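You operate a simulated robot arm through the tools that you are given. There is no shell and no other tool. Be economical: measure what you need, move in short steps, check, and stop when the job is done.

You are at the controls of a simulated two-armed robot. One attempt, no reset.

TASK
Take the grey tray with black handles and leave it on the top of the green bench. Take the steel hex cap with a blue top from the top of the back bench and leave it in the white box. Take the blue sponge on the top of the back bench and put it away on the top of the cabinet with orange doors. Pick up the white filter with the green top with one hand, pass it to the other hand and put it on the top of the right blue cabinet. Put the clear measuring cup that says "26" from the top of the back bench on the right bottom shelf of the cart and the clear measuring cup that says "27" on the top of the white cabinet. Do these in any order. Set down upright: clear measuring cup.

The check looks at the end state, three seconds after you hand in, the way a careful person would. Anything else that was tipped, shoved, dropped, spilled or broken makes it a failure. A push-on lid holds only when it is set on centred and level and pressed home; a screw cap is set on level and turned clockwise until tight.

THE ROBOT
Two 7-joint arms with fingered hands on one trunk, on a base that drives. Base frame: it is fixed to the floor where the robot stands at the start and does not move with it; the origin is under the middle of the robot, x ahead of it, y to its left, z up; the surface under the hand at the start is at about z = 900. Lengths are in mm, angles in degrees, forces in N, time in s.
The left shoulder is at the start at [27, 104, 1280], the right one opposite. With the tool pointing down near the work surface each hand reaches from about 100 to 560 mm from the robot's upright axis, wherever it stands, measured 20 degrees to its own side. Places, roughly: blue sponge (9x6x5 cm) [400, -100, 900]; clear measuring cup [500, 500, 1000]; grey tray with black handles (22x12x7 cm) [500, 0, 900]; right bottom shelf of the cart [-2400, 700, 200]; steel hex cap with a blue top (2x3x3 cm) [400, 100, 900]; top of the cabinet with orange doors [-7000, 6300, 900]; top of the green bench [-2400, -2500, 900]; top of the right blue cabinet [600, 1600, 900]; top of the white cabinet [-2500, 2700, 900]; white box (15x10x8 cm) [500, 300, 900]; white filter with the green top (5x5x11 cm) [500, -100, 900]. Payload 2.4 kg a hand.
Tool frame (each hand has its own): the origin (TCP) lies between the finger pads and is the grasp point; the fingertips stand 17 mm ahead of it; z points along the fingers, y is the line along which they close. Largest opening 88 mm; the body of the gripper starts 47 mm behind the TCP. The gripper is a hand of 2 fingers: y runs from the thumb to the fingers, the wrist lies at [0, 0, -165] in the tool frame.
Orientation is that of the tool frame in the base frame, as [roll, pitch, yaw] about the fixed x, y, z axes, in that order (R = Rz(yaw) Ry(pitch) Rx(roll)). With the fingers straight down and closing along the base's y, the tool's x points along the base's -x, its y along +y and its z along -z.

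THE INTERFACE
- The arms move only by the tool nudge_tool. It takes "left_plan", "right_plan" or both (then of equal length, played together; a hand with none holds still); each is a list that holds one entry, the list of rows, each a list of 6 numbers: the turn, a rotation vector about the tool's x, y, z in units of 180 degrees (1.0 is 180 degrees), then the shift along the tool's x, y, z in units of 400 mm (1.0 is 400 mm). In form: [[[wx, wy, wz, x, y, z], ...]]. A call has 1 to 10 rows; each row is the pose to reach, as a shift and turn from the pose commanded when the call began, along the tool's axes at that moment. A call with a number of a shift or a turn outside -1 to 1 is refused whole. A row lasts 0.2 s, in which the tool goes at most 50 mm and 8.6 degrees; a call with a longer step from one row to the next is refused whole. A pose out of reach is approached as far as the arm can. The call stops where the force on the tool passes 40 N (or 10 N more than at its start, if that is more) or the arm is blocked; 0.2 s more then pass. In this call time passes only in rows, and 0.2 s behind the last. It gives the time, the measured TCP pose, the force on the tool (base axes), the opening and the grip force at its end, in the units of the frame above (readings bear some noise), with the torque about the TCP (base axes, N m) and any sound that the robot's microphone picked up.
- Cameras (640 x 400 px; columns grow to the right, rows downward): "scene" is now at [108.4, 42.7, 1188.3]; the picture's right is [0.48, -0.88, 0.00], its down [-0.27, -0.15, -0.95] and it looks along [0.83, 0.46, -0.30] (base axes); focal length 214 px, centre (320, 200). "left" rides on the left gripper at [-50, 3, -63] in its tool frame; the picture's right is [-0.06, -1.00, 0.00], its down [0.78, -0.05, -0.62] and it looks along [0.62, -0.04, 0.79] (tool axes); focal length 275 px, centre (320, 200). "right" rides on the right gripper at [50, 3, -64] in its tool frame; the picture's right is [-0.06, 1.00, 0.00], its down [-0.78, -0.05, -0.62] and it looks along [-0.62, -0.04, 0.79] (tool axes); focal length 275 px, centre (320, 200). There is no depth. A picture from a camera that has moved, and an enlarged one, comes with that camera's place and axes in the base frame and with its lens.
- grab_frame(camera): a new picture of that camera. The clock stands still meanwhile.
- raise_lower(by): slides the trunk up (or, below 0, down) by that many mm; the arms and the scene camera ride with it, the base frame stays. It gives what a move gives, with no picture.
- roll_base(legs): drives the robot by 1 to 6 legs, each [ahead, left, turn to the left] in mm, mm and degrees, along the robot's own axes; the way and the turn of a leg run together, so that a leg with both is an arc; at most 1500 mm and 180 degrees a leg. The arms and the cameras ride along, it lands a little off, and it stops where it bumps. It gives what a move gives.
- curl_fingers(finger1, thumb_bend, hand): sets how far each is bent, from 0 (flat) to 100 (curled in); at 30 the hand is open as for a grip, at 70 the pads meet at the TCP. One left out holds its place. A second passes; each finger stops where it meets its share of the squeeze, and holds until it gets a number again. It is the only way to open and close the hand. It gives what a move gives, with no picture; readings hold the bend of each and the force on the fingers (four entries, about 0 where the hand has none), thumb and palm.
- head_to(pan, tilt): turns the head with the scene camera to pan (to the left, within 60 degrees either way) and tilt (down, from -29 to 69), counted from straight ahead of the robot. It gives what a move gives.
- inspect(camera, box): a new picture of the part [left, top, right, bottom] of that camera's present view, enlarged. The clock stands still meanwhile.
- close_job(): hands the job in; it is judged then, once.

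Work in short steps. Places have to be worked out from the pictures, the camera data and where the tool is seen: move nearer, look again, correct. Check each grasp and each placing, and mend what went wrong. You have 196 turns and 172 pictures in all, those below and enlarged ones among them. Open the grippers and draw the arms clear of the work before you hand the job in, unless the task says otherwise; then end with one line.

The tools are called as a command line: name --argument value ..., lists and objects as JSON in quotes. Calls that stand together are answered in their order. nudge_tool: Moves the arms, as the interface text tells. Its arguments: {"type":"object","properties":{"left_plan":{"type":"array"},"right_plan":{"type":"array"}},"required":[]} The other tools are called the same way: raise_lower (by) slides the trunk up or down; curl_fingers (finger1, thumb_bend, hand) moves the fingers one by one; roll_base (legs) drives the base; head_to (pan, tilt) turns the head that bears the scene camera; grab_frame (camera) takes a picture; inspect (camera, box) takes an enlarged picture of a part of a camera's view; close_job () hands the job in.

At the start:

```text
time_s: 0.0
left_eef_pos: [283.9, 410.1, 1144.1]
left_orientation: [-180.0, 0.0, 180.0]
left_contact_force: [0.5, -0.7, 0.8]
left_ft_torque: [0.01, -0.02, 0.0]
left_opening: 87.9
left_finger_force: 0.1
left_shape: jaw
left_bend: [30.0, 30.0]
left_finger forces: [0.0, 0.0, 0.1, 0.1, 0.0, 0.1]
right_eef_pos: [351.8, 54.5, 1184.0]
right_orientation: [180.0, 0.0, -179.9]
right_contact_force: [0.2, -0.4, -0.6]
right_ft_torque: [-0.01, 0.01, 0.01]
right_opening: 87.8
right_finger_force: 0.1
right_shape: jaw
right_bend: [30.0, 30.0]
right_finger forces: [0.0, 0.0, 0.0, 0.0, 0.0, 0.1]
trunk travel left (down, up): [-509.0, 341.0]
robot x, y, heading: [-5.1, 0.9, 0.0]
head pan, tilt: [28.8, 17.7]
```

scene: 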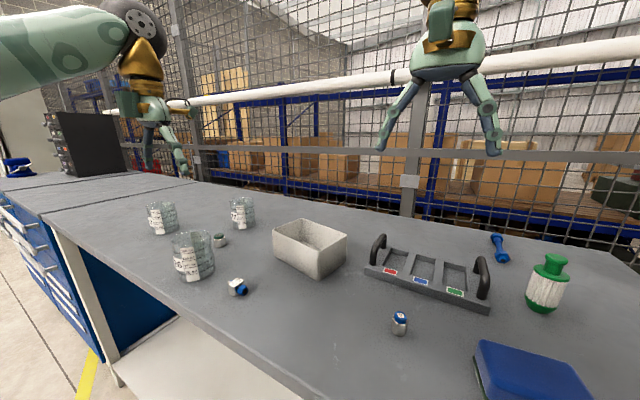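
right: 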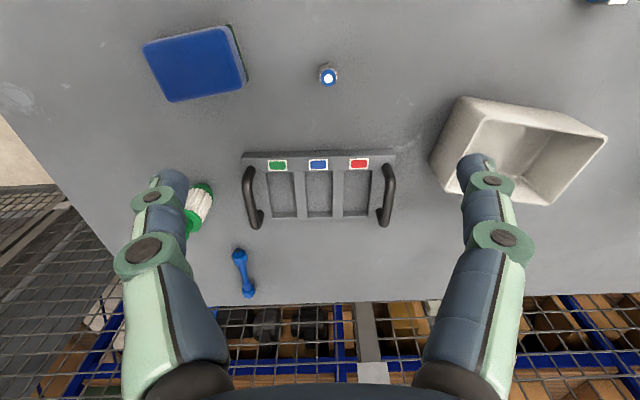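
left: 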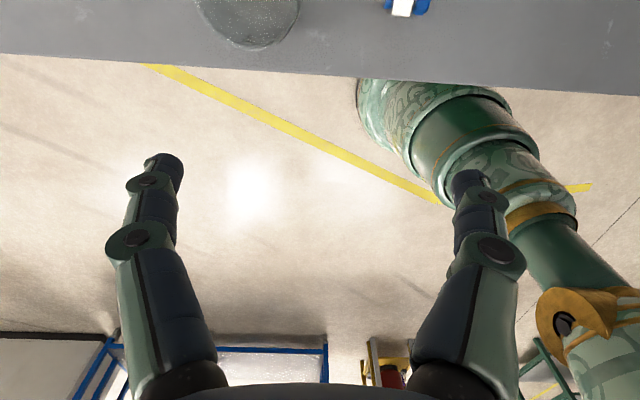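

I'll look closely at the bench, the cups' labels and the items.

inspect --camera "scene" --box '[130, 180, 290, 300]'

inspect --camera "scene" --box '[360, 210, 620, 400]'

```text
3.33 times, centred on (210, 240) of scene
camera zoom: at [108.4, 42.7, 1188.3], right [0.48, -0.88, 0.0], down [-0.27, -0.15, -0.95], along [0.83, 0.46, -0.3], focal length 715 px, centre (687, 67)
```

zoom: 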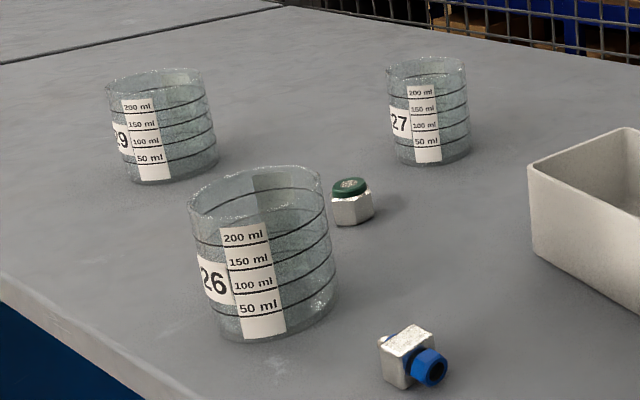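

```text
2.11 times, centred on (490, 305) of scene
camera zoom: at [108.4, 42.7, 1188.3], right [0.48, -0.88, 0.0], down [-0.27, -0.15, -0.95], along [0.83, 0.46, -0.3], focal length 452 px, centre (-38, -21)
```

zoom: 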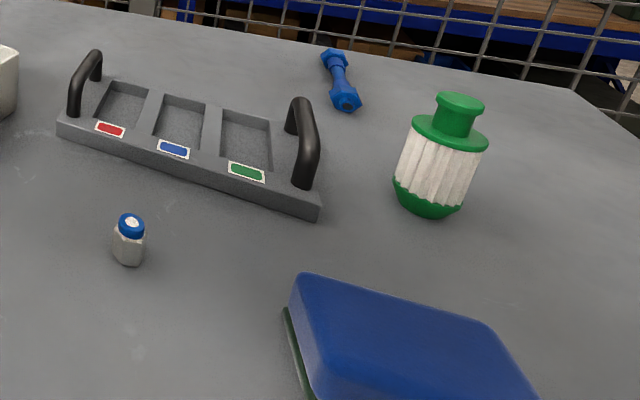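

The back bench top fits z≈900; the standing blue-topped cap is at about (386, 60). I move the right hand above it.

nudge_tool --right_plan '[[[0, 0, 0, -0.017, 0.003, 0.11], [0, 0, 0, -0.034, 0.006, 0.22], [0, 0, 0, -0.051, 0.008, 0.33], [0, 0, 0, -0.068, 0.01, 0.44], [0, 0, 0, -0.085, 0.0125, 0.54]]]'

grab_frame --camera "right"

```text
time_s: 1.2
left_eef_pos: [281.5, 409.9, 1144.5]
left_orientation: [180.0, 0.1, -180.0]
left_contact_force: [1.3, 0.8, 1.0]
left_ft_torque: [-0.01, -0.01, -0.02]
left_opening: 87.9
left_finger_force: 0.1
left_shape: jaw
left_bend: [30.0, 30.0]
left_finger forces: [0.0, 0.1, 0.0, 0.0, 0.0, 0.0]
right_eef_pos: [389.7, 58.7, 965.0]
right_orientation: [179.9, -0.1, -179.9]
right_contact_force: [0.4, 0.2, -0.4]
right_ft_torque: [0.01, -0.04, 0.01]
right_opening: 87.9
right_finger_force: 0.1
right_shape: jaw
right_bend: [30.0, 30.0]
right_finger forces: [0.0, 0.0, 0.1, 0.1, 0.1, 0.1]
trunk travel left (down, up): [-509.0, 341.0]
robot x, y, heading: [1.0, 0.8, 0.1]
head pan, tilt: [28.8, 17.7]
```

```text
166 pictures are left
camera right: at [338.4, 62.3, 1029.2], right [0.06, 1.0, 0.0], down [0.78, -0.05, 0.62], along [0.62, -0.04, -0.79], focal length 275 px, centre (320, 200)
```

right: 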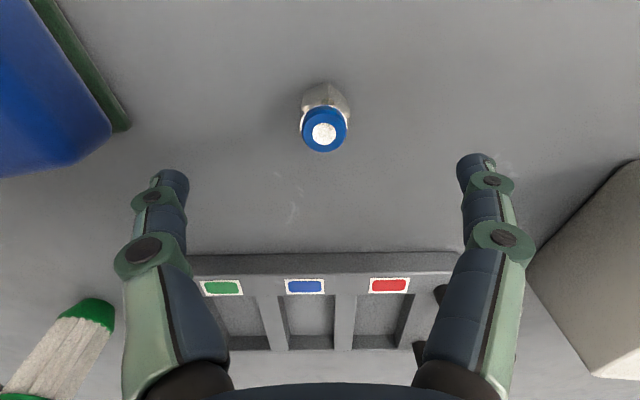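

Cap centre at about (384, 61), top near z 927. I go down around it and close.

nudge_tool --right_plan '[[[0, 0, 0, 0.012, 0.004, 0.06], [0, 0, 0, 0.012, 0.004, 0.112]]]'

curl_fingers --hand "right" --finger1 70 --thumb_bend 70

grab_frame --camera "right"

```text
time_s: 1.8
left_eef_pos: [282.2, 409.1, 1144.2]
left_orientation: [-180.0, 0.0, -180.0]
left_contact_force: [-0.2, -0.2, 0.3]
left_ft_torque: [-0.01, 0.02, -0.01]
left_opening: 87.9
left_finger_force: 0.0
left_shape: jaw
left_bend: [30.0, 30.0]
left_finger forces: [0.0, 0.1, 0.0, 0.0, 0.0, 0.0]
right_eef_pos: [384.7, 59.9, 920.6]
right_orientation: [180.0, -0.1, -180.0]
right_contact_force: [-0.2, 0.3, 0.3]
right_ft_torque: [-0.01, -0.01, 0.01]
right_opening: 87.8
right_finger_force: 0.2
right_shape: jaw
right_bend: [30.0, 30.0]
right_finger forces: [0.0, 0.0, 0.1, 0.1, 0.0, 0.0]
trunk travel left (down, up): [-509.0, 341.0]
robot x, y, heading: [-3.2, -2.5, 0.1]
head pan, tilt: [28.8, 17.7]
```

```text
time_s: 2.8
left_eef_pos: [283.6, 409.4, 1144.3]
left_orientation: [180.0, 0.0, 179.9]
left_contact_force: [-0.3, -0.3, 0.2]
left_ft_torque: [0.0, 0.0, 0.0]
left_opening: 88.0
left_finger_force: 0.1
left_shape: jaw
left_bend: [30.0, 30.0]
left_finger forces: [0.0, 0.0, 0.1, 0.0, 0.0, 0.1]
right_eef_pos: [384.6, 60.1, 921.7]
right_orientation: [-180.0, -0.1, -179.9]
right_contact_force: [-0.5, -0.4, -0.3]
right_ft_torque: [0.02, -0.02, 0.01]
right_opening: 12.2
right_finger_force: 3.3
right_shape: fingers
right_bend: [61.0, 66.0]
right_finger forces: [3.8, 0.1, 0.0, 0.1, 3.9, 0.1]
trunk travel left (down, up): [-509.0, 341.0]
robot x, y, heading: [-0.6, 3.4, 0.1]
head pan, tilt: [28.8, 17.7]
```

```text
165 pictures are left
camera right: at [333.1, 64.0, 985.9], right [0.06, 1.0, 0.0], down [0.78, -0.05, 0.62], along [0.62, -0.04, -0.79], focal length 275 px, centre (320, 200)
```

right: 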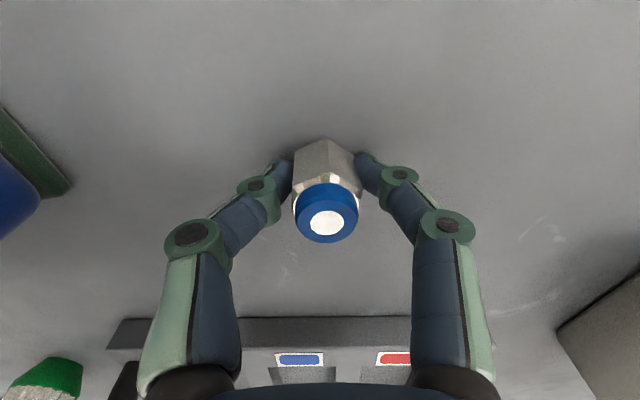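

Cap seems pinched. I lift it to see whether it stays, and inspect the box.

nudge_tool --right_plan '[[[0, 0, 0, 0, 0, -0.06], [0, 0, 0, 0, 0, -0.16], [0, 0, 0, 0, 0, -0.26], [0, 0, 0, 0, 0, -0.36]]]'

grab_frame --camera "right"

inspect --camera "scene" --box '[220, 180, 420, 305]'

```text
time_s: 3.8
left_eef_pos: [282.4, 409.8, 1144.5]
left_orientation: [-180.0, 0.0, -180.0]
left_contact_force: [0.3, -0.6, 0.4]
left_ft_torque: [-0.01, 0.0, 0.01]
left_opening: 87.9
left_finger_force: 0.0
left_shape: jaw
left_bend: [30.0, 30.0]
left_finger forces: [0.0, 0.0, 0.1, 0.0, 0.1, 0.1]
right_eef_pos: [382.0, 59.2, 1067.4]
right_orientation: [179.9, 0.0, -179.9]
right_contact_force: [0.1, 0.1, -0.6]
right_ft_torque: [0.0, 0.0, 0.01]
right_opening: 12.3
right_finger_force: 3.7
right_shape: fingers
right_bend: [61.0, 66.0]
right_finger forces: [3.7, 0.1, 0.0, 0.0, 3.8, 0.0]
trunk travel left (down, up): [-509.0, 341.0]
robot x, y, heading: [-2.0, -1.9, 0.0]
head pan, tilt: [28.8, 17.7]
```

```text
164 pictures are left
camera right: at [330.5, 63.1, 1131.2], right [0.06, 1.0, 0.0], down [0.78, -0.05, 0.62], along [0.62, -0.04, -0.79], focal length 275 px, centre (320, 200)
```

right: 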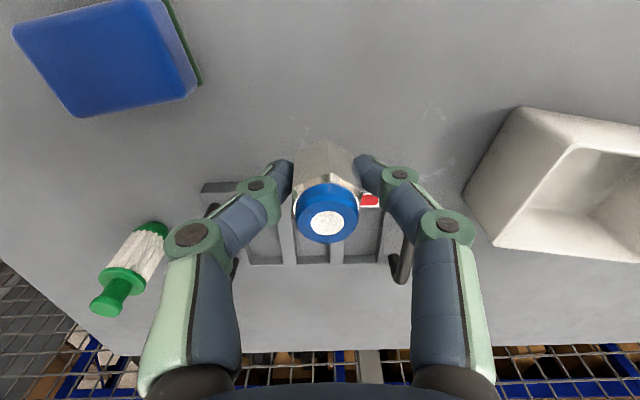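

```text
3.20 times, centred on (320, 242) of scene
camera zoom: at [108.4, 42.7, 1188.3], right [0.48, -0.88, 0.0], down [-0.27, -0.15, -0.95], along [0.83, 0.46, -0.3], focal length 686 px, centre (320, 64)
```

zoom: 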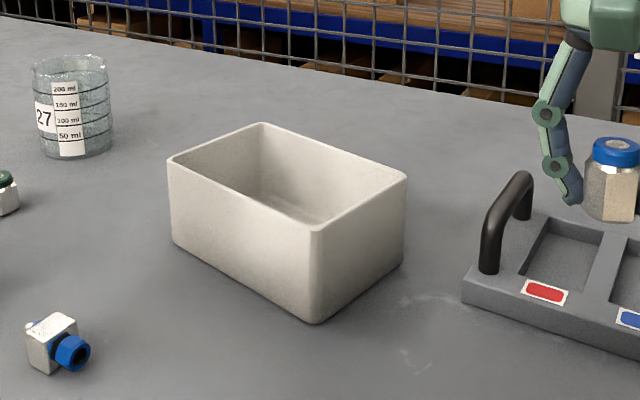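

Cap is held. Box centre is about (486, 283), best reached after driving 250 mm left along the bench.

roll_base --legs '[[0, 250, 0]]'

grab_frame --camera "scene"

grab_frame --camera "right"

```text
time_s: 5.6
left_eef_pos: [280.9, 656.9, 1145.0]
left_orientation: [-179.9, 0.0, -179.8]
left_contact_force: [-0.1, 0.1, 0.4]
left_ft_torque: [0.04, 0.01, -0.01]
left_opening: 87.8
left_finger_force: 0.1
left_shape: jaw
left_bend: [30.0, 30.0]
left_finger forces: [0.0, 0.0, 0.0, 0.0, 0.0, 0.0]
right_eef_pos: [381.6, 308.1, 1064.9]
right_orientation: [-180.0, 0.0, -179.7]
right_contact_force: [0.0, 0.0, 0.0]
right_ft_torque: [-0.01, -0.02, -0.05]
right_opening: 12.4
right_finger_force: 3.7
right_shape: fingers
right_bend: [61.0, 66.0]
right_finger forces: [3.7, 0.0, 0.0, 0.0, 3.7, 0.0]
trunk travel left (down, up): [-509.0, 341.0]
robot x, y, heading: [1.0, 248.7, 0.3]
head pan, tilt: [28.8, 17.7]
```

```text
162 pictures are left
camera scene: at [107.9, 289.8, 1188.2], right [0.48, -0.87, 0.0], down [-0.27, -0.15, -0.95], along [0.83, 0.46, -0.3], focal length 214 px, centre (320, 200)
```

scene: 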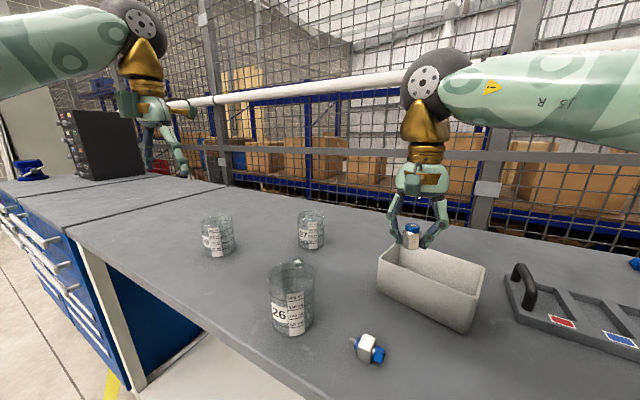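

```text
161 pictures are left
camera right: at [330.0, 310.9, 1130.6], right [0.06, 1.0, 0.0], down [0.78, -0.04, 0.62], along [0.62, -0.04, -0.79], focal length 275 px, centre (320, 200)
```

right: 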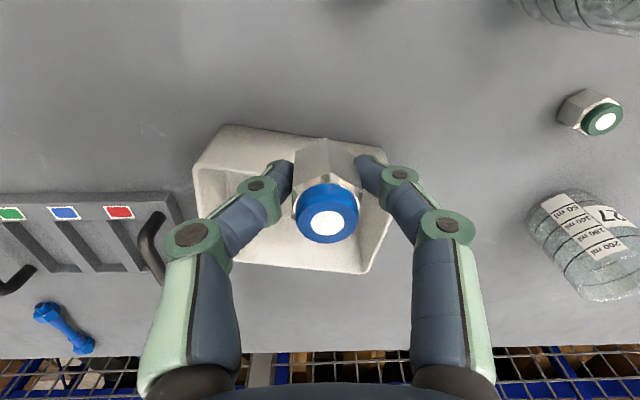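

Box base corners from both views agree; centre (487, 283). I carry the cap over it and lower it to near the box floor.

nudge_tool --right_plan '[[[0, 0, 0, -0.09, -0.02, 0], [0, 0, 0, -0.18, -0.04, 0], [0, 0, 0, -0.265, -0.06, 0], [0, 0, 0, -0.265, -0.06, 0.1], [0, 0, 0, -0.265, -0.06, 0.2]]]'

grab_frame --camera "right"

grab_frame --camera "scene"

```text
time_s: 6.8
left_eef_pos: [280.9, 657.0, 1144.8]
left_orientation: [-179.9, 0.0, -179.8]
left_contact_force: [0.5, -0.2, 0.0]
left_ft_torque: [-0.01, -0.01, 0.02]
left_opening: 87.9
left_finger_force: 0.1
left_shape: jaw
left_bend: [30.0, 30.0]
left_finger forces: [0.0, 0.0, 0.0, 0.0, 0.0, 0.1]
right_eef_pos: [486.7, 286.1, 986.2]
right_orientation: [-180.0, 0.0, -179.6]
right_contact_force: [0.1, -0.7, -0.3]
right_ft_torque: [-0.04, 0.03, 0.04]
right_opening: 12.0
right_finger_force: 3.5
right_shape: fingers
right_bend: [61.0, 66.0]
right_finger forces: [3.6, 0.0, 0.0, 0.1, 3.7, 0.0]
trunk travel left (down, up): [-509.0, 341.0]
robot x, y, heading: [0.2, 242.6, 0.1]
head pan, tilt: [28.8, 17.7]
```

```text
160 pictures are left
camera right: at [435.5, 288.9, 1050.7], right [0.06, 1.0, 0.0], down [0.78, -0.04, 0.62], along [0.62, -0.04, -0.79], focal length 275 px, centre (320, 200)
```

right: 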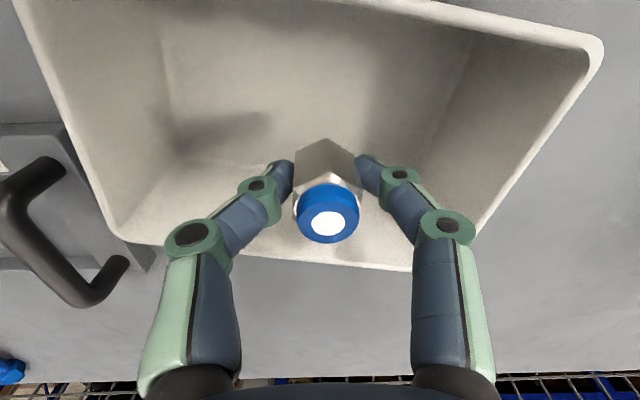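

```text
159 pictures are left
camera scene: at [107.8, 289.5, 1188.2], right [0.48, -0.87, 0.0], down [-0.27, -0.15, -0.95], along [0.83, 0.46, -0.3], focal length 214 px, centre (320, 200)
```

scene: 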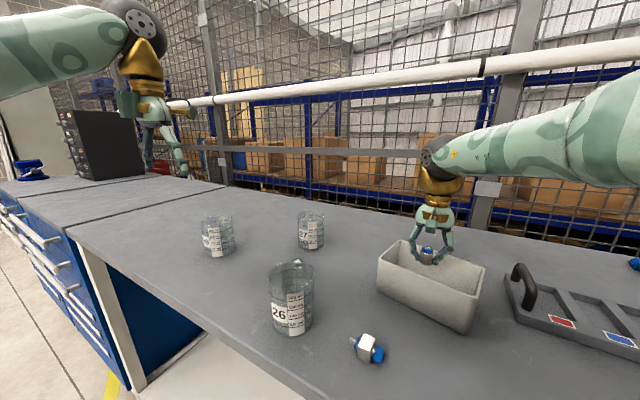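

Inside the box outline with margin; I shift 8 mm back, lower to just above the box floor, and open partway.

nudge_tool --right_plan '[[[0, 0, 0, 0.02, 0, 0.05], [0, 0, 0, 0.02, 0, 0.1], [0, 0, 0, 0.02, 0, 0.138]]]'

curl_fingers --hand "right" --finger1 48 --thumb_bend 48

nudge_tool --right_plan '[[[0, 0, 0, 0, 0, -0.1], [0, 0, 0, 0, 0, -0.2], [0, 0, 0, 0, 0, -0.3], [0, 0, 0, 0, 0, -0.4], [0, 0, 0, 0.06, 0, -0.5]]]'

grab_frame --camera "right"

```text
time_s: 7.6
left_eef_pos: [280.3, 657.1, 1144.9]
left_orientation: [179.9, 0.0, -179.8]
left_contact_force: [-0.6, 0.3, 0.3]
left_ft_torque: [0.01, 0.0, 0.01]
left_opening: 88.0
left_finger_force: 0.1
left_shape: jaw
left_bend: [30.0, 30.0]
left_finger forces: [0.0, 0.0, 0.0, 0.0, 0.0, 0.1]
right_eef_pos: [474.9, 281.0, 939.4]
right_orientation: [-180.0, 0.0, -179.7]
right_contact_force: [-0.1, -0.1, -1.1]
right_ft_torque: [-0.02, 0.0, 0.01]
right_opening: 11.9
right_finger_force: 3.8
right_shape: fingers
right_bend: [61.0, 66.0]
right_finger forces: [3.6, 0.0, 0.0, 0.0, 3.6, 0.0]
right hand out of reach, approached as far as the arm can: row 2, 3
trunk travel left (down, up): [-509.0, 341.0]
robot x, y, heading: [-0.8, 246.5, 0.4]
head pan, tilt: [28.8, 17.7]
```

```text
time_s: 8.6
left_eef_pos: [280.7, 657.3, 1144.0]
left_orientation: [-180.0, 0.0, -179.8]
left_contact_force: [0.3, -1.0, 0.8]
left_ft_torque: [0.02, 0.03, -0.01]
left_opening: 88.1
left_finger_force: 0.1
left_shape: jaw
left_bend: [30.0, 30.0]
left_finger forces: [0.0, 0.1, 0.0, 0.0, 0.0, 0.0]
right_eef_pos: [475.0, 282.4, 939.2]
right_orientation: [179.9, 0.0, -179.7]
right_contact_force: [-0.5, -0.2, 0.6]
right_ft_torque: [-0.01, 0.01, -0.01]
right_opening: 43.3
right_finger_force: 0.0
right_shape: fingers
right_bend: [48.0, 48.0]
right_finger forces: [0.0, 0.0, 0.0, 0.0, 0.0, 0.1]
trunk travel left (down, up): [-509.0, 341.0]
robot x, y, heading: [0.6, 243.1, 0.2]
head pan, tilt: [28.8, 17.7]
```

```text
time_s: 9.8
left_eef_pos: [281.5, 656.1, 1144.0]
left_orientation: [180.0, 0.0, -179.8]
left_contact_force: [-0.2, -0.2, -0.7]
left_ft_torque: [0.03, 0.01, -0.04]
left_opening: 87.8
left_finger_force: 0.0
left_shape: jaw
left_bend: [30.0, 30.0]
left_finger forces: [0.0, 0.0, 0.0, 0.0, 0.0, 0.0]
right_eef_pos: [451.4, 280.4, 1141.9]
right_orientation: [180.0, 0.0, -179.8]
right_contact_force: [0.8, -0.2, 0.7]
right_ft_torque: [0.0, 0.05, 0.02]
right_opening: 43.3
right_finger_force: 0.1
right_shape: fingers
right_bend: [48.0, 48.0]
right_finger forces: [0.0, 0.0, 0.0, 0.1, 0.0, 0.0]
trunk travel left (down, up): [-509.0, 341.0]
robot x, y, heading: [0.3, 243.5, 0.5]
head pan, tilt: [28.8, 17.7]
```

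```text
158 pictures are left
camera right: at [400.7, 283.2, 1205.6], right [0.06, 1.0, 0.0], down [0.78, -0.05, 0.62], along [0.62, -0.04, -0.79], focal length 275 px, centre (320, 200)
```

right: 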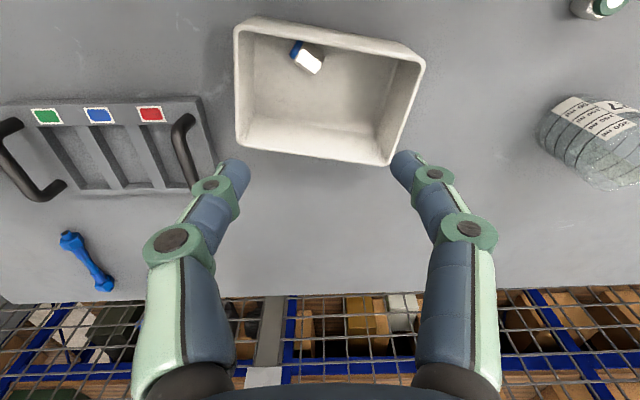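

The cap lies inside the box. Next the filter: I drive back right so it is in front of the right arm, lower the trunk for reach, and look down to see base clearance.

roll_base --legs '[[0, -330, 0]]'

head_to --pan 0 --tilt 65

grab_frame --camera "scene"

head_to --pan -15 --tilt 30

grab_frame --camera "scene"

```text
time_s: 12.0
left_eef_pos: [281.6, 331.2, 1143.8]
left_orientation: [-179.9, 0.0, -179.8]
left_contact_force: [0.3, -0.2, 0.0]
left_ft_torque: [-0.01, 0.02, 0.03]
left_opening: 87.6
left_finger_force: 0.0
left_shape: jaw
left_bend: [30.0, 30.0]
left_finger forces: [0.1, 0.0, 0.0, 0.0, 0.0, 0.0]
right_eef_pos: [452.9, -45.2, 1140.3]
right_orientation: [180.0, 0.1, -179.8]
right_contact_force: [0.2, 0.5, -0.1]
right_ft_torque: [-0.02, -0.01, -0.03]
right_opening: 43.2
right_finger_force: 0.1
right_shape: fingers
right_bend: [48.0, 48.0]
right_finger forces: [0.0, 0.1, 0.1, 0.0, 0.1, 0.1]
trunk travel left (down, up): [-509.0, 341.0]
robot x, y, heading: [-0.3, -76.4, 0.1]
head pan, tilt: [28.8, 17.7]
```

```text
time_s: 13.1
left_eef_pos: [281.4, 332.6, 1144.6]
left_orientation: [-180.0, 0.0, -179.9]
left_contact_force: [-0.4, 0.7, 1.2]
left_ft_torque: [0.04, -0.01, -0.02]
left_opening: 87.6
left_finger_force: 0.0
left_shape: jaw
left_bend: [30.0, 30.0]
left_finger forces: [0.0, 0.1, 0.0, 0.1, 0.0, 0.1]
right_eef_pos: [453.2, -45.1, 1140.6]
right_orientation: [-180.0, 0.0, -179.9]
right_contact_force: [0.2, -0.7, -0.7]
right_ft_torque: [-0.03, -0.02, -0.04]
right_opening: 43.4
right_finger_force: 0.1
right_shape: fingers
right_bend: [48.0, 48.0]
right_finger forces: [0.0, 0.1, 0.0, 0.0, 0.1, 0.0]
trunk travel left (down, up): [-509.0, 341.0]
robot x, y, heading: [5.0, -79.5, -0.0]
head pan, tilt: [0.0, 65.0]
```

```text
157 pictures are left
camera scene: at [87.9, -80.5, 1120.9], right [0.0, -1.0, 0.0], down [-0.91, 0.0, -0.42], along [0.42, 0.0, -0.91], focal length 214 px, centre (320, 200)
```

scene: 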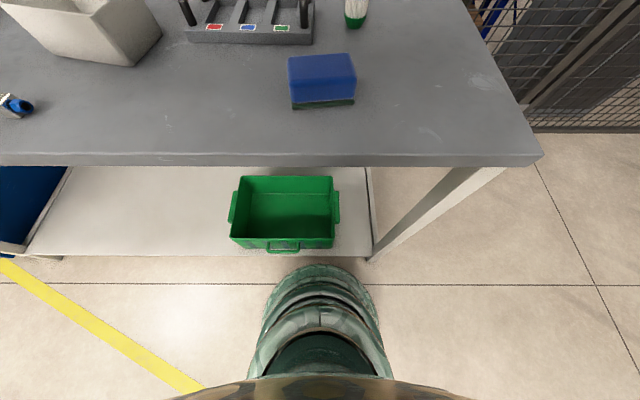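

```text
time_s: 14.1
left_eef_pos: [281.8, 332.9, 1146.0]
left_orientation: [-180.0, 0.1, -179.8]
left_contact_force: [-0.8, 0.1, -0.6]
left_ft_torque: [0.01, -0.03, -0.03]
left_opening: 87.9
left_finger_force: 0.0
left_shape: jaw
left_bend: [30.0, 30.0]
left_finger forces: [0.0, 0.0, 0.0, 0.1, 0.0, 0.0]
right_eef_pos: [453.8, -44.0, 1140.2]
right_orientation: [180.0, -0.1, -179.8]
right_contact_force: [0.1, -0.9, -0.2]
right_ft_torque: [0.0, 0.04, -0.03]
right_opening: 43.4
right_finger_force: 0.2
right_shape: fingers
right_bend: [48.0, 48.0]
right_finger forces: [0.0, 0.0, 0.1, 0.1, 0.1, 0.0]
trunk travel left (down, up): [-509.0, 341.0]
robot x, y, heading: [2.1, -81.7, 0.2]
head pan, tilt: [-15.0, 30.0]
```

```text
156 pictures are left
camera scene: at [114.5, -103.9, 1168.4], right [-0.26, -0.97, 0.0], down [-0.48, 0.13, -0.87], along [0.84, -0.22, -0.5], focal length 214 px, centre (320, 200)
```

scene: 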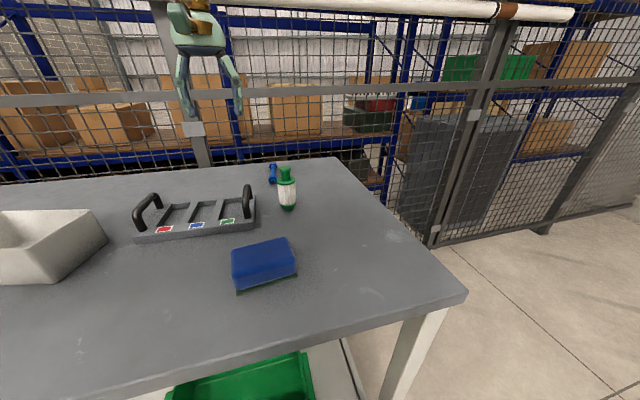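

Filter base centre judged near (558, -143), at the reach limit for a vertical hand, so I lower the trunk 100 and use a 20° forward tilt. I open the right hand and go above and short of the filter.

raise_lower --by -100

curl_fingers --hand "right" --finger1 30 --thumb_bend 30

nudge_tool --right_plan '[[[0, -0.037, 0, -0.02, -0.06, -0.1], [0, -0.074, 0, -0.04, -0.12, -0.15], [0, -0.111, 0, -0.06, -0.18, -0.15], [0, -0.111, 0, -0.1, -0.245, -0.15], [0, -0.111, 0, -0.15, -0.245, -0.15]]]'

grab_frame --camera "right"

grab_frame --camera "scene"

```text
time_s: 15.4
left_eef_pos: [281.8, 331.0, 1044.3]
left_orientation: [179.9, 0.0, -179.9]
left_contact_force: [0.1, 0.2, -0.2]
left_ft_torque: [0.01, 0.03, 0.01]
left_opening: 87.8
left_finger_force: 0.1
left_shape: jaw
left_bend: [30.0, 30.0]
left_finger forces: [0.0, 0.1, 0.0, 0.0, 0.1, 0.1]
right_eef_pos: [454.1, -44.6, 1041.1]
right_orientation: [-180.0, -0.1, -179.8]
right_contact_force: [-0.4, 0.1, -0.3]
right_ft_torque: [0.02, -0.01, -0.01]
right_opening: 43.4
right_finger_force: 0.1
right_shape: fingers
right_bend: [48.0, 48.0]
right_finger forces: [0.1, 0.0, 0.1, 0.1, 0.0, 0.0]
trunk travel left (down, up): [-409.0, 441.0]
robot x, y, heading: [-0.3, -78.4, 0.1]
head pan, tilt: [-15.0, 30.0]
```

```text
time_s: 16.4
left_eef_pos: [282.3, 332.8, 1044.9]
left_orientation: [-180.0, 0.1, -179.8]
left_contact_force: [-0.1, -0.2, 0.0]
left_ft_torque: [0.03, 0.03, 0.03]
left_opening: 87.8
left_finger_force: 0.1
left_shape: jaw
left_bend: [30.0, 30.0]
left_finger forces: [0.0, 0.1, 0.0, 0.0, 0.0, 0.1]
right_eef_pos: [453.9, -45.3, 1039.3]
right_orientation: [179.9, 0.1, -179.8]
right_contact_force: [-0.3, 0.6, 0.9]
right_ft_torque: [0.0, -0.03, -0.01]
right_opening: 83.8
right_finger_force: 0.1
right_shape: fingers
right_bend: [30.0, 30.0]
right_finger forces: [0.0, 0.1, 0.0, 0.0, 0.1, 0.1]
trunk travel left (down, up): [-409.0, 441.0]
robot x, y, heading: [3.3, -75.7, 0.1]
head pan, tilt: [-15.0, 30.0]
```

```text
time_s: 17.6
left_eef_pos: [281.6, 331.1, 1044.6]
left_orientation: [180.0, 0.0, -179.8]
left_contact_force: [-0.2, -0.5, -0.1]
left_ft_torque: [-0.02, -0.03, 0.01]
left_opening: 88.2
left_finger_force: 0.0
left_shape: jaw
left_bend: [30.0, 30.0]
left_finger forces: [0.0, 0.1, 0.0, 0.0, 0.1, 0.0]
right_eef_pos: [515.1, -141.6, 1102.5]
right_orientation: [-180.0, 20.1, -179.8]
right_contact_force: [0.0, 0.4, -0.7]
right_ft_torque: [0.0, 0.01, 0.01]
right_opening: 83.7
right_finger_force: 0.1
right_shape: fingers
right_bend: [30.0, 30.0]
right_finger forces: [0.1, 0.0, 0.0, 0.2, 0.0, 0.0]
trunk travel left (down, up): [-409.0, 441.0]
robot x, y, heading: [1.6, -80.0, 0.1]
head pan, tilt: [-15.0, 30.0]
```

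```text
155 pictures are left
camera right: at [444.5, -139.3, 1145.3], right [0.05, 1.0, 0.02], down [0.53, -0.05, 0.85], along [0.85, -0.03, -0.53], focal length 275 px, centre (320, 200)
```

right: 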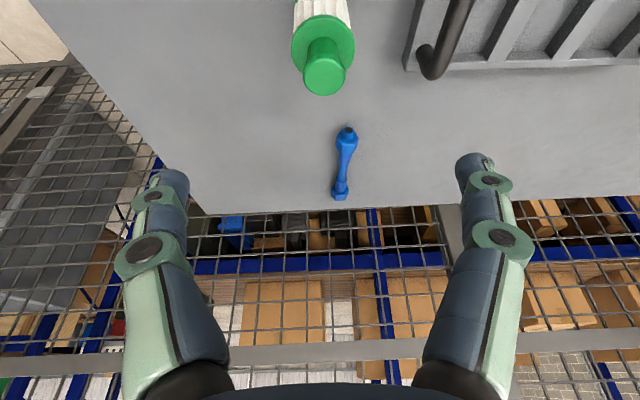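

```text
154 pictures are left
camera scene: at [116.6, -103.9, 1067.8], right [-0.26, -0.97, 0.0], down [-0.48, 0.13, -0.87], along [0.84, -0.22, -0.5], focal length 214 px, centre (320, 200)
```

scene: 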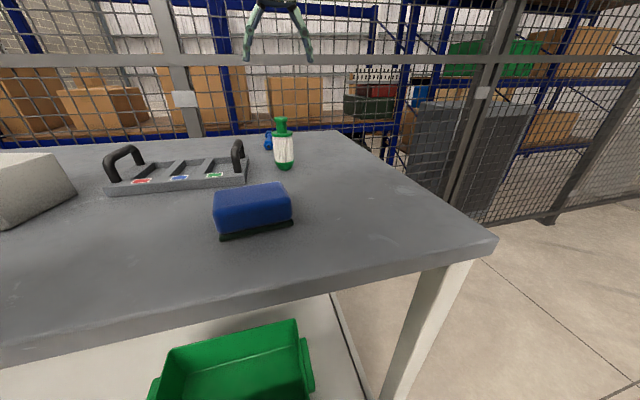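

Filter is near (537, -140). I inspect its shape to pick the grip height.

inspect --camera "scene" --box '[252, 110, 316, 180]'

```text
5.71 times, centred on (284, 145) of scene
camera zoom: at [116.6, -103.9, 1067.8], right [-0.26, -0.97, 0.0], down [-0.48, 0.13, -0.87], along [0.84, -0.22, -0.5], focal length 1226 px, centre (526, 514)
```

zoom: 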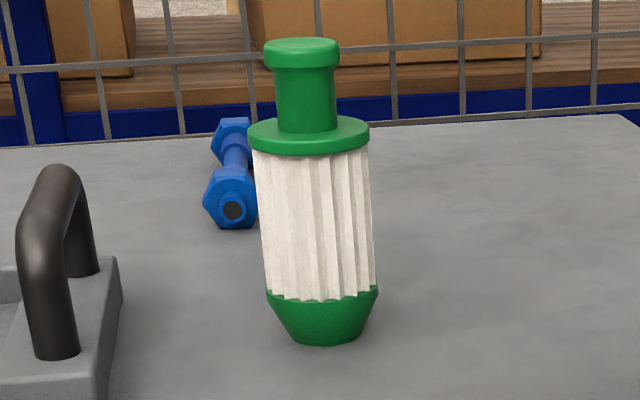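

Neck is ~24 mm wide between z≈975 and 1000. I descend to straddle it with a check partway.

nudge_tool --right_plan '[[[0, 0, 0, 0, 0.002, 0.1], [0, 0, 0, 0, 0.004, 0.19]]]'

grab_frame --camera "right"

grab_frame --camera "scene"

```text
time_s: 18.2
left_eef_pos: [281.4, 332.2, 1044.6]
left_orientation: [180.0, 0.0, -179.9]
left_contact_force: [-0.7, 0.4, -0.4]
left_ft_torque: [0.0, 0.02, 0.03]
left_opening: 87.9
left_finger_force: 0.1
left_shape: jaw
left_bend: [30.0, 30.0]
left_finger forces: [0.0, 0.0, 0.1, 0.0, 0.0, 0.1]
right_eef_pos: [539.5, -142.5, 1030.1]
right_orientation: [179.9, 20.0, -179.8]
right_contact_force: [0.2, 0.3, 0.4]
right_ft_torque: [0.01, 0.03, 0.0]
right_opening: 83.4
right_finger_force: 0.1
right_shape: fingers
right_bend: [30.0, 30.0]
right_finger forces: [0.0, 0.1, 0.0, 0.1, 0.0, 0.0]
trunk travel left (down, up): [-409.0, 441.0]
robot x, y, heading: [4.5, -76.6, 0.2]
head pan, tilt: [-15.0, 30.0]
```

```text
152 pictures are left
camera right: at [469.5, -138.1, 1073.6], right [0.05, 1.0, 0.02], down [0.53, -0.05, 0.85], along [0.85, -0.04, -0.53], focal length 275 px, centre (320, 200)
```

right: 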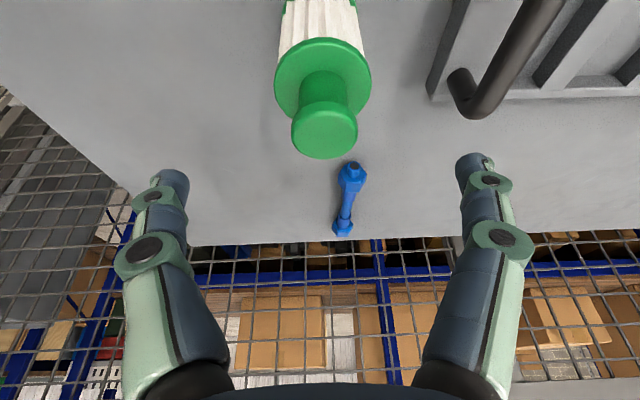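

```text
151 pictures are left
camera scene: at [116.7, -103.9, 1067.8], right [-0.26, -0.97, 0.0], down [-0.48, 0.13, -0.87], along [0.84, -0.22, -0.5], focal length 214 px, centre (320, 200)
```

scene: 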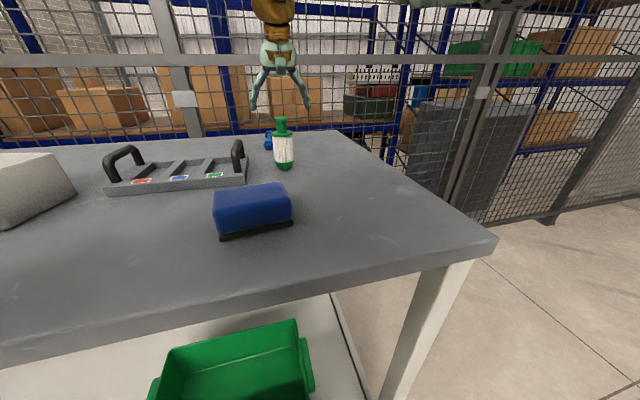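

Triangulation gives the knob top at (540, -139, 1001). I lower the TCP to z≈989 and close on the neck.

nudge_tool --right_plan '[[[0, 0, 0, 0.016, 0.005, 0.05], [0, 0, 0, 0.0316, 0.006, 0.0975]]]'

curl_fingers --hand "right" --finger1 75 --thumb_bend 75

grab_frame --camera "right"

inspect --camera "scene" --box '[230, 60, 340, 180]'

```text
time_s: 18.9
left_eef_pos: [281.7, 331.6, 1044.6]
left_orientation: [179.9, 0.0, -179.9]
left_contact_force: [-0.4, 0.6, -0.3]
left_ft_torque: [0.0, 0.02, 0.01]
left_opening: 87.9
left_finger_force: 0.1
left_shape: jaw
left_bend: [30.0, 30.0]
left_finger forces: [0.0, 0.0, 0.1, 0.1, 0.0, 0.0]
right_eef_pos: [539.7, -139.4, 989.2]
right_orientation: [-179.9, 19.8, -179.8]
right_contact_force: [-1.2, -0.6, -0.2]
right_ft_torque: [0.0, -0.02, 0.01]
right_opening: 83.4
right_finger_force: 0.1
right_shape: fingers
right_bend: [30.0, 30.0]
right_finger forces: [0.0, 0.0, 0.1, 0.0, 0.1, 0.1]
trunk travel left (down, up): [-409.0, 441.0]
robot x, y, heading: [3.2, -80.2, 0.0]
head pan, tilt: [-15.0, 30.0]
```

```text
time_s: 19.9
left_eef_pos: [281.7, 330.8, 1044.5]
left_orientation: [-180.0, 0.0, -179.9]
left_contact_force: [-0.6, -0.1, -0.5]
left_ft_torque: [-0.05, 0.0, -0.01]
left_opening: 88.0
left_finger_force: 0.0
left_shape: jaw
left_bend: [30.0, 30.0]
left_finger forces: [0.0, 0.0, 0.1, 0.0, 0.1, 0.0]
right_eef_pos: [540.0, -137.9, 991.3]
right_orientation: [179.8, 20.0, -179.8]
right_contact_force: [0.6, 2.1, 8.1]
right_ft_torque: [0.25, -0.06, 0.02]
right_opening: 25.2
right_finger_force: 8.5
right_shape: fingers
right_bend: [53.0, 68.0]
right_finger forces: [11.3, 0.0, 0.0, 0.1, 6.6, 0.0]
trunk travel left (down, up): [-409.0, 441.0]
robot x, y, heading: [2.4, -79.2, 0.3]
head pan, tilt: [-15.0, 30.0]
```

```text
150 pictures are left
camera right: at [470.1, -135.5, 1033.3], right [0.05, 1.0, 0.02], down [0.52, -0.05, 0.85], along [0.85, -0.03, -0.53], focal length 275 px, centre (320, 200)
```

right: 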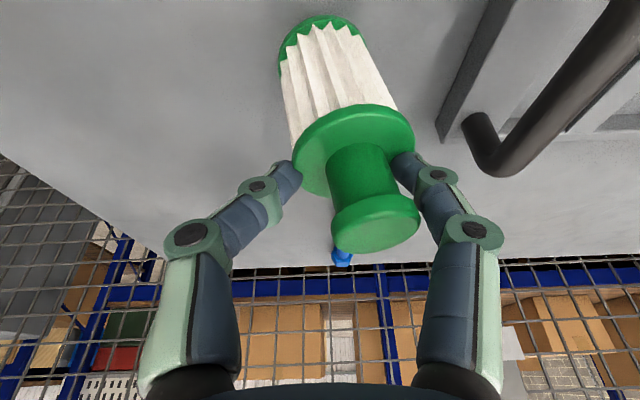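

```text
3.33 times, centred on (285, 120) of scene
camera zoom: at [116.0, -103.7, 1068.0], right [-0.26, -0.97, 0.0], down [-0.48, 0.13, -0.87], along [0.84, -0.22, -0.5], focal length 715 px, centre (437, 467)
```

zoom: 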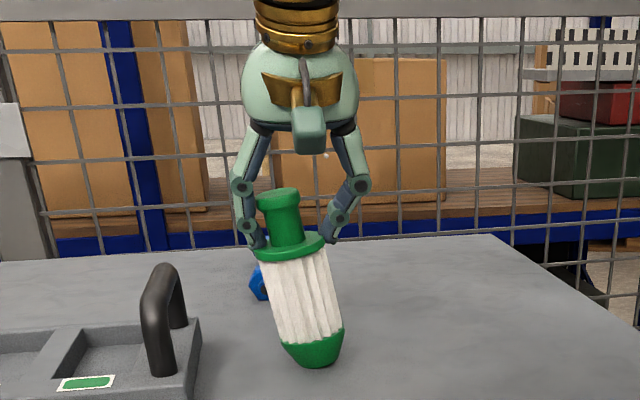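

The filter got leaned a few degrees but is gripped at the neck. I lift it gently and see how it sits.

nudge_tool --right_plan '[[[0, 0, 0, -0.012, 0, -0.033], [0, 0, 0, -0.03, 0, -0.08], [0, 0, 0, -0.06, 0, -0.165]]]'

inspect --camera "scene" --box '[230, 40, 340, 180]'

grab_frame --camera "right"

```text
time_s: 20.6
left_eef_pos: [282.5, 331.3, 1045.1]
left_orientation: [-179.9, 0.1, -179.8]
left_contact_force: [0.1, -0.8, 0.1]
left_ft_torque: [-0.02, -0.03, 0.01]
left_opening: 88.1
left_finger_force: 0.1
left_shape: jaw
left_bend: [30.0, 30.0]
left_finger forces: [0.0, 0.0, 0.1, 0.0, 0.1, 0.1]
right_eef_pos: [540.8, -137.4, 1058.5]
right_orientation: [180.0, 19.9, -179.7]
right_contact_force: [-0.2, 0.0, 0.3]
right_ft_torque: [0.02, -0.02, -0.04]
right_opening: 0.0
right_finger_force: 0.1
right_shape: fingers
right_bend: [68.0, 74.0]
right_finger forces: [0.0, 0.1, 0.0, 0.1, 0.1, 0.1]
trunk travel left (down, up): [-409.0, 441.0]
robot x, y, heading: [1.9, -76.8, 0.1]
head pan, tilt: [-15.0, 30.0]
```

```text
2.86 times, centred on (285, 110) of scene
camera zoom: at [116.4, -103.9, 1067.9], right [-0.26, -0.97, 0.0], down [-0.48, 0.13, -0.87], along [0.84, -0.22, -0.5], focal length 613 px, centre (420, 457)
```

zoom: 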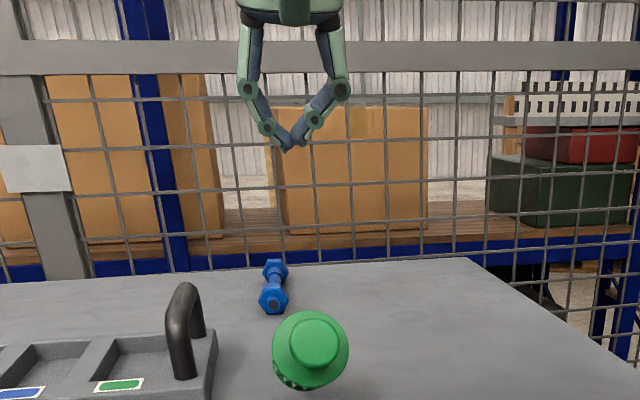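

```text
147 pictures are left
camera right: at [470.8, -134.4, 1102.7], right [0.05, 1.0, 0.02], down [0.53, -0.05, 0.85], along [0.85, -0.04, -0.53], focal length 275 px, centre (320, 200)
```

right: 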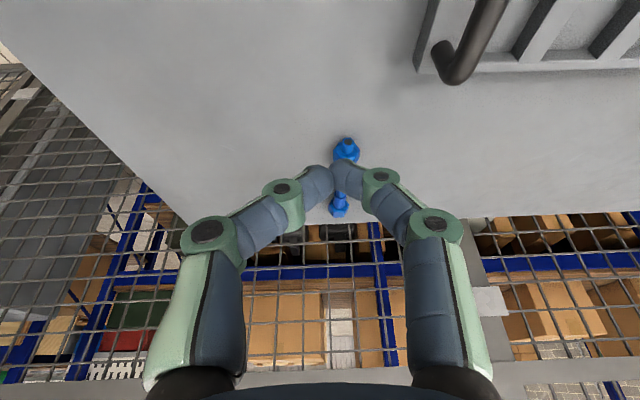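

The grip slipped and the filter is tipping toward me. I raise the hand slightly and look at where it comes to rest.

nudge_tool --right_plan '[[[0, 0, 0, -0.03, 0, -0.08], [0, 0, 0, -0.03, 0, -0.1], [0, 0, 0, -0.03, 0, -0.1], [0, 0, 0, -0.03, 0, -0.1], [0, 0, 0, -0.03, 0, -0.1]]]'

head_to --pan 0 --tilt 45

grab_frame --camera "scene"

grab_frame --camera "right"

```text
time_s: 21.9
left_eef_pos: [282.4, 331.3, 1043.3]
left_orientation: [-180.0, 0.0, -179.8]
left_contact_force: [0.3, -0.2, 0.5]
left_ft_torque: [-0.02, 0.02, 0.04]
left_opening: 87.9
left_finger_force: 0.0
left_shape: jaw
left_bend: [30.0, 30.0]
left_finger forces: [0.0, 0.1, 0.1, 0.0, 0.0, 0.0]
right_eef_pos: [537.2, -137.3, 1100.7]
right_orientation: [-179.9, 19.9, -179.8]
right_contact_force: [-0.1, -0.7, 0.1]
right_ft_torque: [0.0, -0.03, 0.01]
right_opening: 0.0
right_finger_force: 0.1
right_shape: fingers
right_bend: [68.0, 74.0]
right_finger forces: [0.0, 0.0, 0.1, 0.0, 0.0, 0.1]
trunk travel left (down, up): [-409.0, 441.0]
robot x, y, heading: [-2.4, -78.0, 0.3]
head pan, tilt: [-15.0, 30.0]
```

```text
time_s: 22.6
left_eef_pos: [282.8, 331.0, 1044.1]
left_orientation: [179.9, 0.0, -179.9]
left_contact_force: [-0.5, -0.4, 0.3]
left_ft_torque: [0.01, 0.03, 0.0]
left_opening: 87.7
left_finger_force: 0.2
left_shape: jaw
left_bend: [30.0, 30.0]
left_finger forces: [0.1, 0.0, 0.1, 0.0, 0.0, 0.0]
right_eef_pos: [538.7, -137.1, 1101.5]
right_orientation: [-180.0, 19.9, -179.8]
right_contact_force: [0.5, -0.3, -0.2]
right_ft_torque: [0.02, 0.0, 0.03]
right_opening: 0.0
right_finger_force: 0.2
right_shape: fingers
right_bend: [68.0, 74.0]
right_finger forces: [0.1, 0.1, 0.0, 0.0, 0.1, 0.0]
trunk travel left (down, up): [-409.0, 441.0]
robot x, y, heading: [-0.5, -79.0, 0.2]
head pan, tilt: [0.0, 45.0]
```

```text
146 pictures are left
camera scene: at [110.5, -80.6, 1045.3], right [0.0, -1.0, 0.0], down [-0.71, 0.0, -0.71], along [0.71, 0.0, -0.71], focal length 214 px, centre (320, 200)
```

scene: 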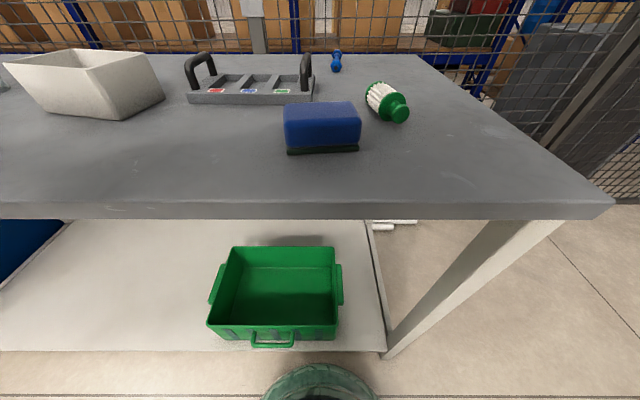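

```text
145 pictures are left
camera right: at [468.1, -134.1, 1144.2], right [0.05, 1.0, 0.02], down [0.53, -0.05, 0.85], along [0.85, -0.04, -0.53], focal length 275 px, centre (320, 200)
```

right: 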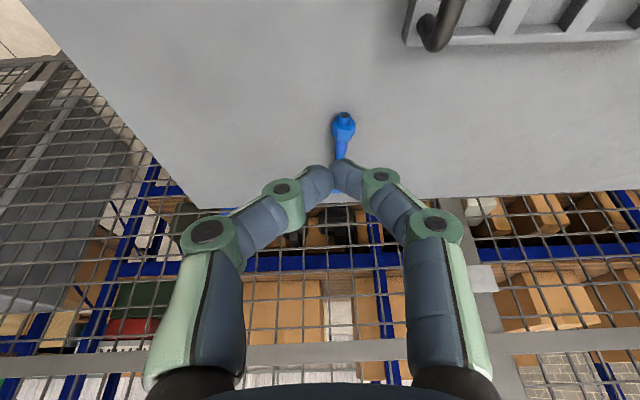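

The filter fell on its side, lying roughly along x near (445, -181); it needn't stand, so I'll grasp it across the body. I open, straighten the hand and hover above it.

curl_fingers --hand "right" --finger1 30 --thumb_bend 30

nudge_tool --right_plan '[[[0, 0.037, 0, 0.09, -0.03, 0.03], [0, 0.074, 0, 0.18, -0.08, 0.06], [0, 0.111, 0, 0.275, -0.1125, 0.09]]]'

grab_frame --camera "right"

inspect --camera "scene" --box '[260, 50, 460, 175]'

```text
time_s: 23.6
left_eef_pos: [283.5, 333.0, 1044.3]
left_orientation: [-180.0, 0.0, 180.0]
left_contact_force: [-0.1, 0.5, -0.2]
left_ft_torque: [0.01, 0.01, -0.01]
left_opening: 87.8
left_finger_force: 0.1
left_shape: jaw
left_bend: [30.0, 30.0]
left_finger forces: [0.1, 0.1, 0.1, 0.1, 0.0, 0.0]
right_eef_pos: [537.4, -137.8, 1101.2]
right_orientation: [-180.0, 19.9, -179.8]
right_contact_force: [0.1, 0.2, 0.1]
right_ft_torque: [-0.01, -0.02, 0.0]
right_opening: 83.4
right_finger_force: 0.1
right_shape: fingers
right_bend: [30.0, 30.0]
right_finger forces: [0.0, 0.0, 0.0, 0.0, 0.0, 0.0]
trunk travel left (down, up): [-409.0, 441.0]
robot x, y, heading: [-0.0, -77.2, 0.4]
head pan, tilt: [0.0, 45.0]
```

```text
time_s: 24.4
left_eef_pos: [282.7, 331.4, 1044.3]
left_orientation: [-180.0, 0.0, -179.8]
left_contact_force: [-0.8, 0.3, 0.2]
left_ft_torque: [0.02, 0.01, 0.03]
left_opening: 87.7
left_finger_force: 0.1
left_shape: jaw
left_bend: [30.0, 30.0]
left_finger forces: [0.1, 0.0, 0.0, 0.1, 0.0, 0.0]
right_eef_pos: [446.9, -185.1, 1028.0]
right_orientation: [180.0, -0.1, -179.7]
right_contact_force: [-0.4, -0.1, 0.7]
right_ft_torque: [-0.01, 0.0, -0.01]
right_opening: 83.4
right_finger_force: 0.1
right_shape: fingers
right_bend: [30.0, 30.0]
right_finger forces: [0.1, 0.1, 0.0, 0.0, 0.0, 0.0]
trunk travel left (down, up): [-409.0, 441.0]
robot x, y, heading: [-1.1, -81.1, 0.3]
head pan, tilt: [0.0, 45.0]
```

```text
144 pictures are left
camera right: at [395.1, -182.2, 1092.6], right [0.06, 1.0, 0.0], down [0.79, -0.05, 0.62], along [0.62, -0.04, -0.79], focal length 275 px, centre (320, 200)
```

right: 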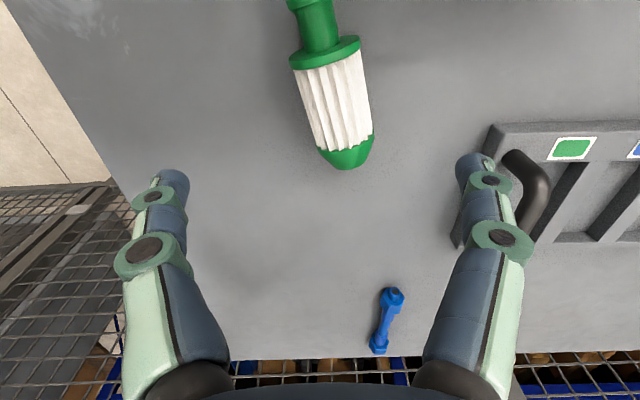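

```text
3.20 times, centred on (360, 112) of scene
camera zoom: at [110.4, -80.7, 1045.2], right [0.0, -1.0, 0.0], down [-0.71, 0.0, -0.71], along [0.71, 0.0, -0.71], focal length 686 px, centre (192, 480)
```

zoom: 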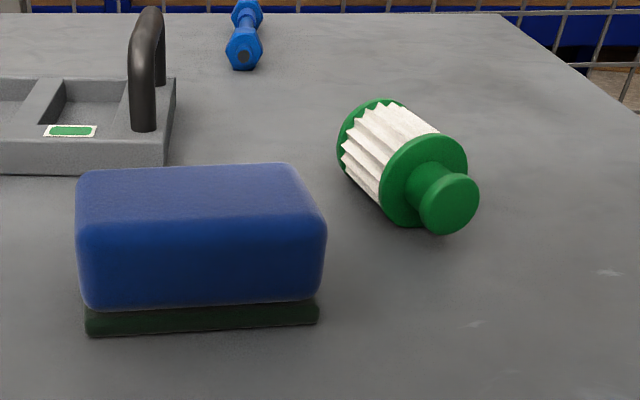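

The white body runs from about (426, -182) to (480, -170), yawed 12°. I align the hand, go down nearer the flange end and close.

nudge_tool --right_plan '[[[0, 0, -0.034, 0.005, 0.0175, 0.06], [0, 0, -0.067, 0.005, 0.0175, 0.13], [0, 0, -0.067, 0.005, 0.0175, 0.2], [0, 0, -0.067, 0.005, 0.0175, 0.26]]]'

grab_frame --camera "right"

```text
time_s: 25.4
left_eef_pos: [281.4, 331.5, 1045.0]
left_orientation: [180.0, -0.1, -179.9]
left_contact_force: [-0.1, 0.0, 0.7]
left_ft_torque: [0.01, 0.02, 0.01]
left_opening: 88.0
left_finger_force: 0.0
left_shape: jaw
left_bend: [30.0, 30.0]
left_finger forces: [0.0, 0.0, 0.0, 0.0, 0.1, 0.0]
right_eef_pos: [445.5, -176.4, 923.7]
right_orientation: [179.9, -0.2, -167.8]
right_contact_force: [-0.5, 0.6, 0.0]
right_ft_torque: [0.03, 0.04, -0.01]
right_opening: 83.5
right_finger_force: 0.1
right_shape: fingers
right_bend: [30.0, 30.0]
right_finger forces: [0.0, 0.0, 0.0, 0.0, 0.1, 0.1]
trunk travel left (down, up): [-409.0, 441.0]
robot x, y, heading: [4.0, -77.6, 0.0]
head pan, tilt: [0.0, 45.0]
```

```text
142 pictures are left
camera right: at [395.2, -184.0, 987.5], right [-0.15, 0.99, 0.0], down [0.78, 0.12, 0.62], along [0.61, 0.09, -0.79], focal length 275 px, centre (320, 200)
```

right: 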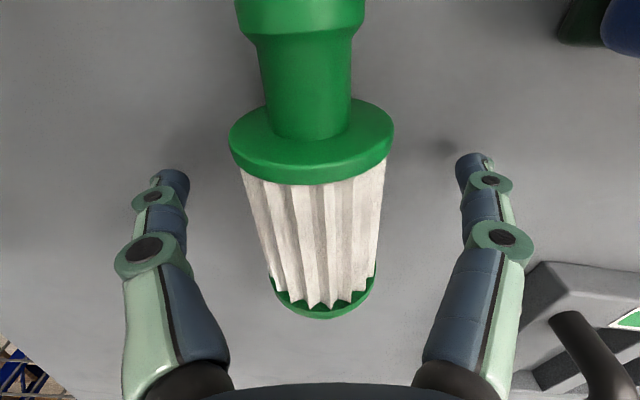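

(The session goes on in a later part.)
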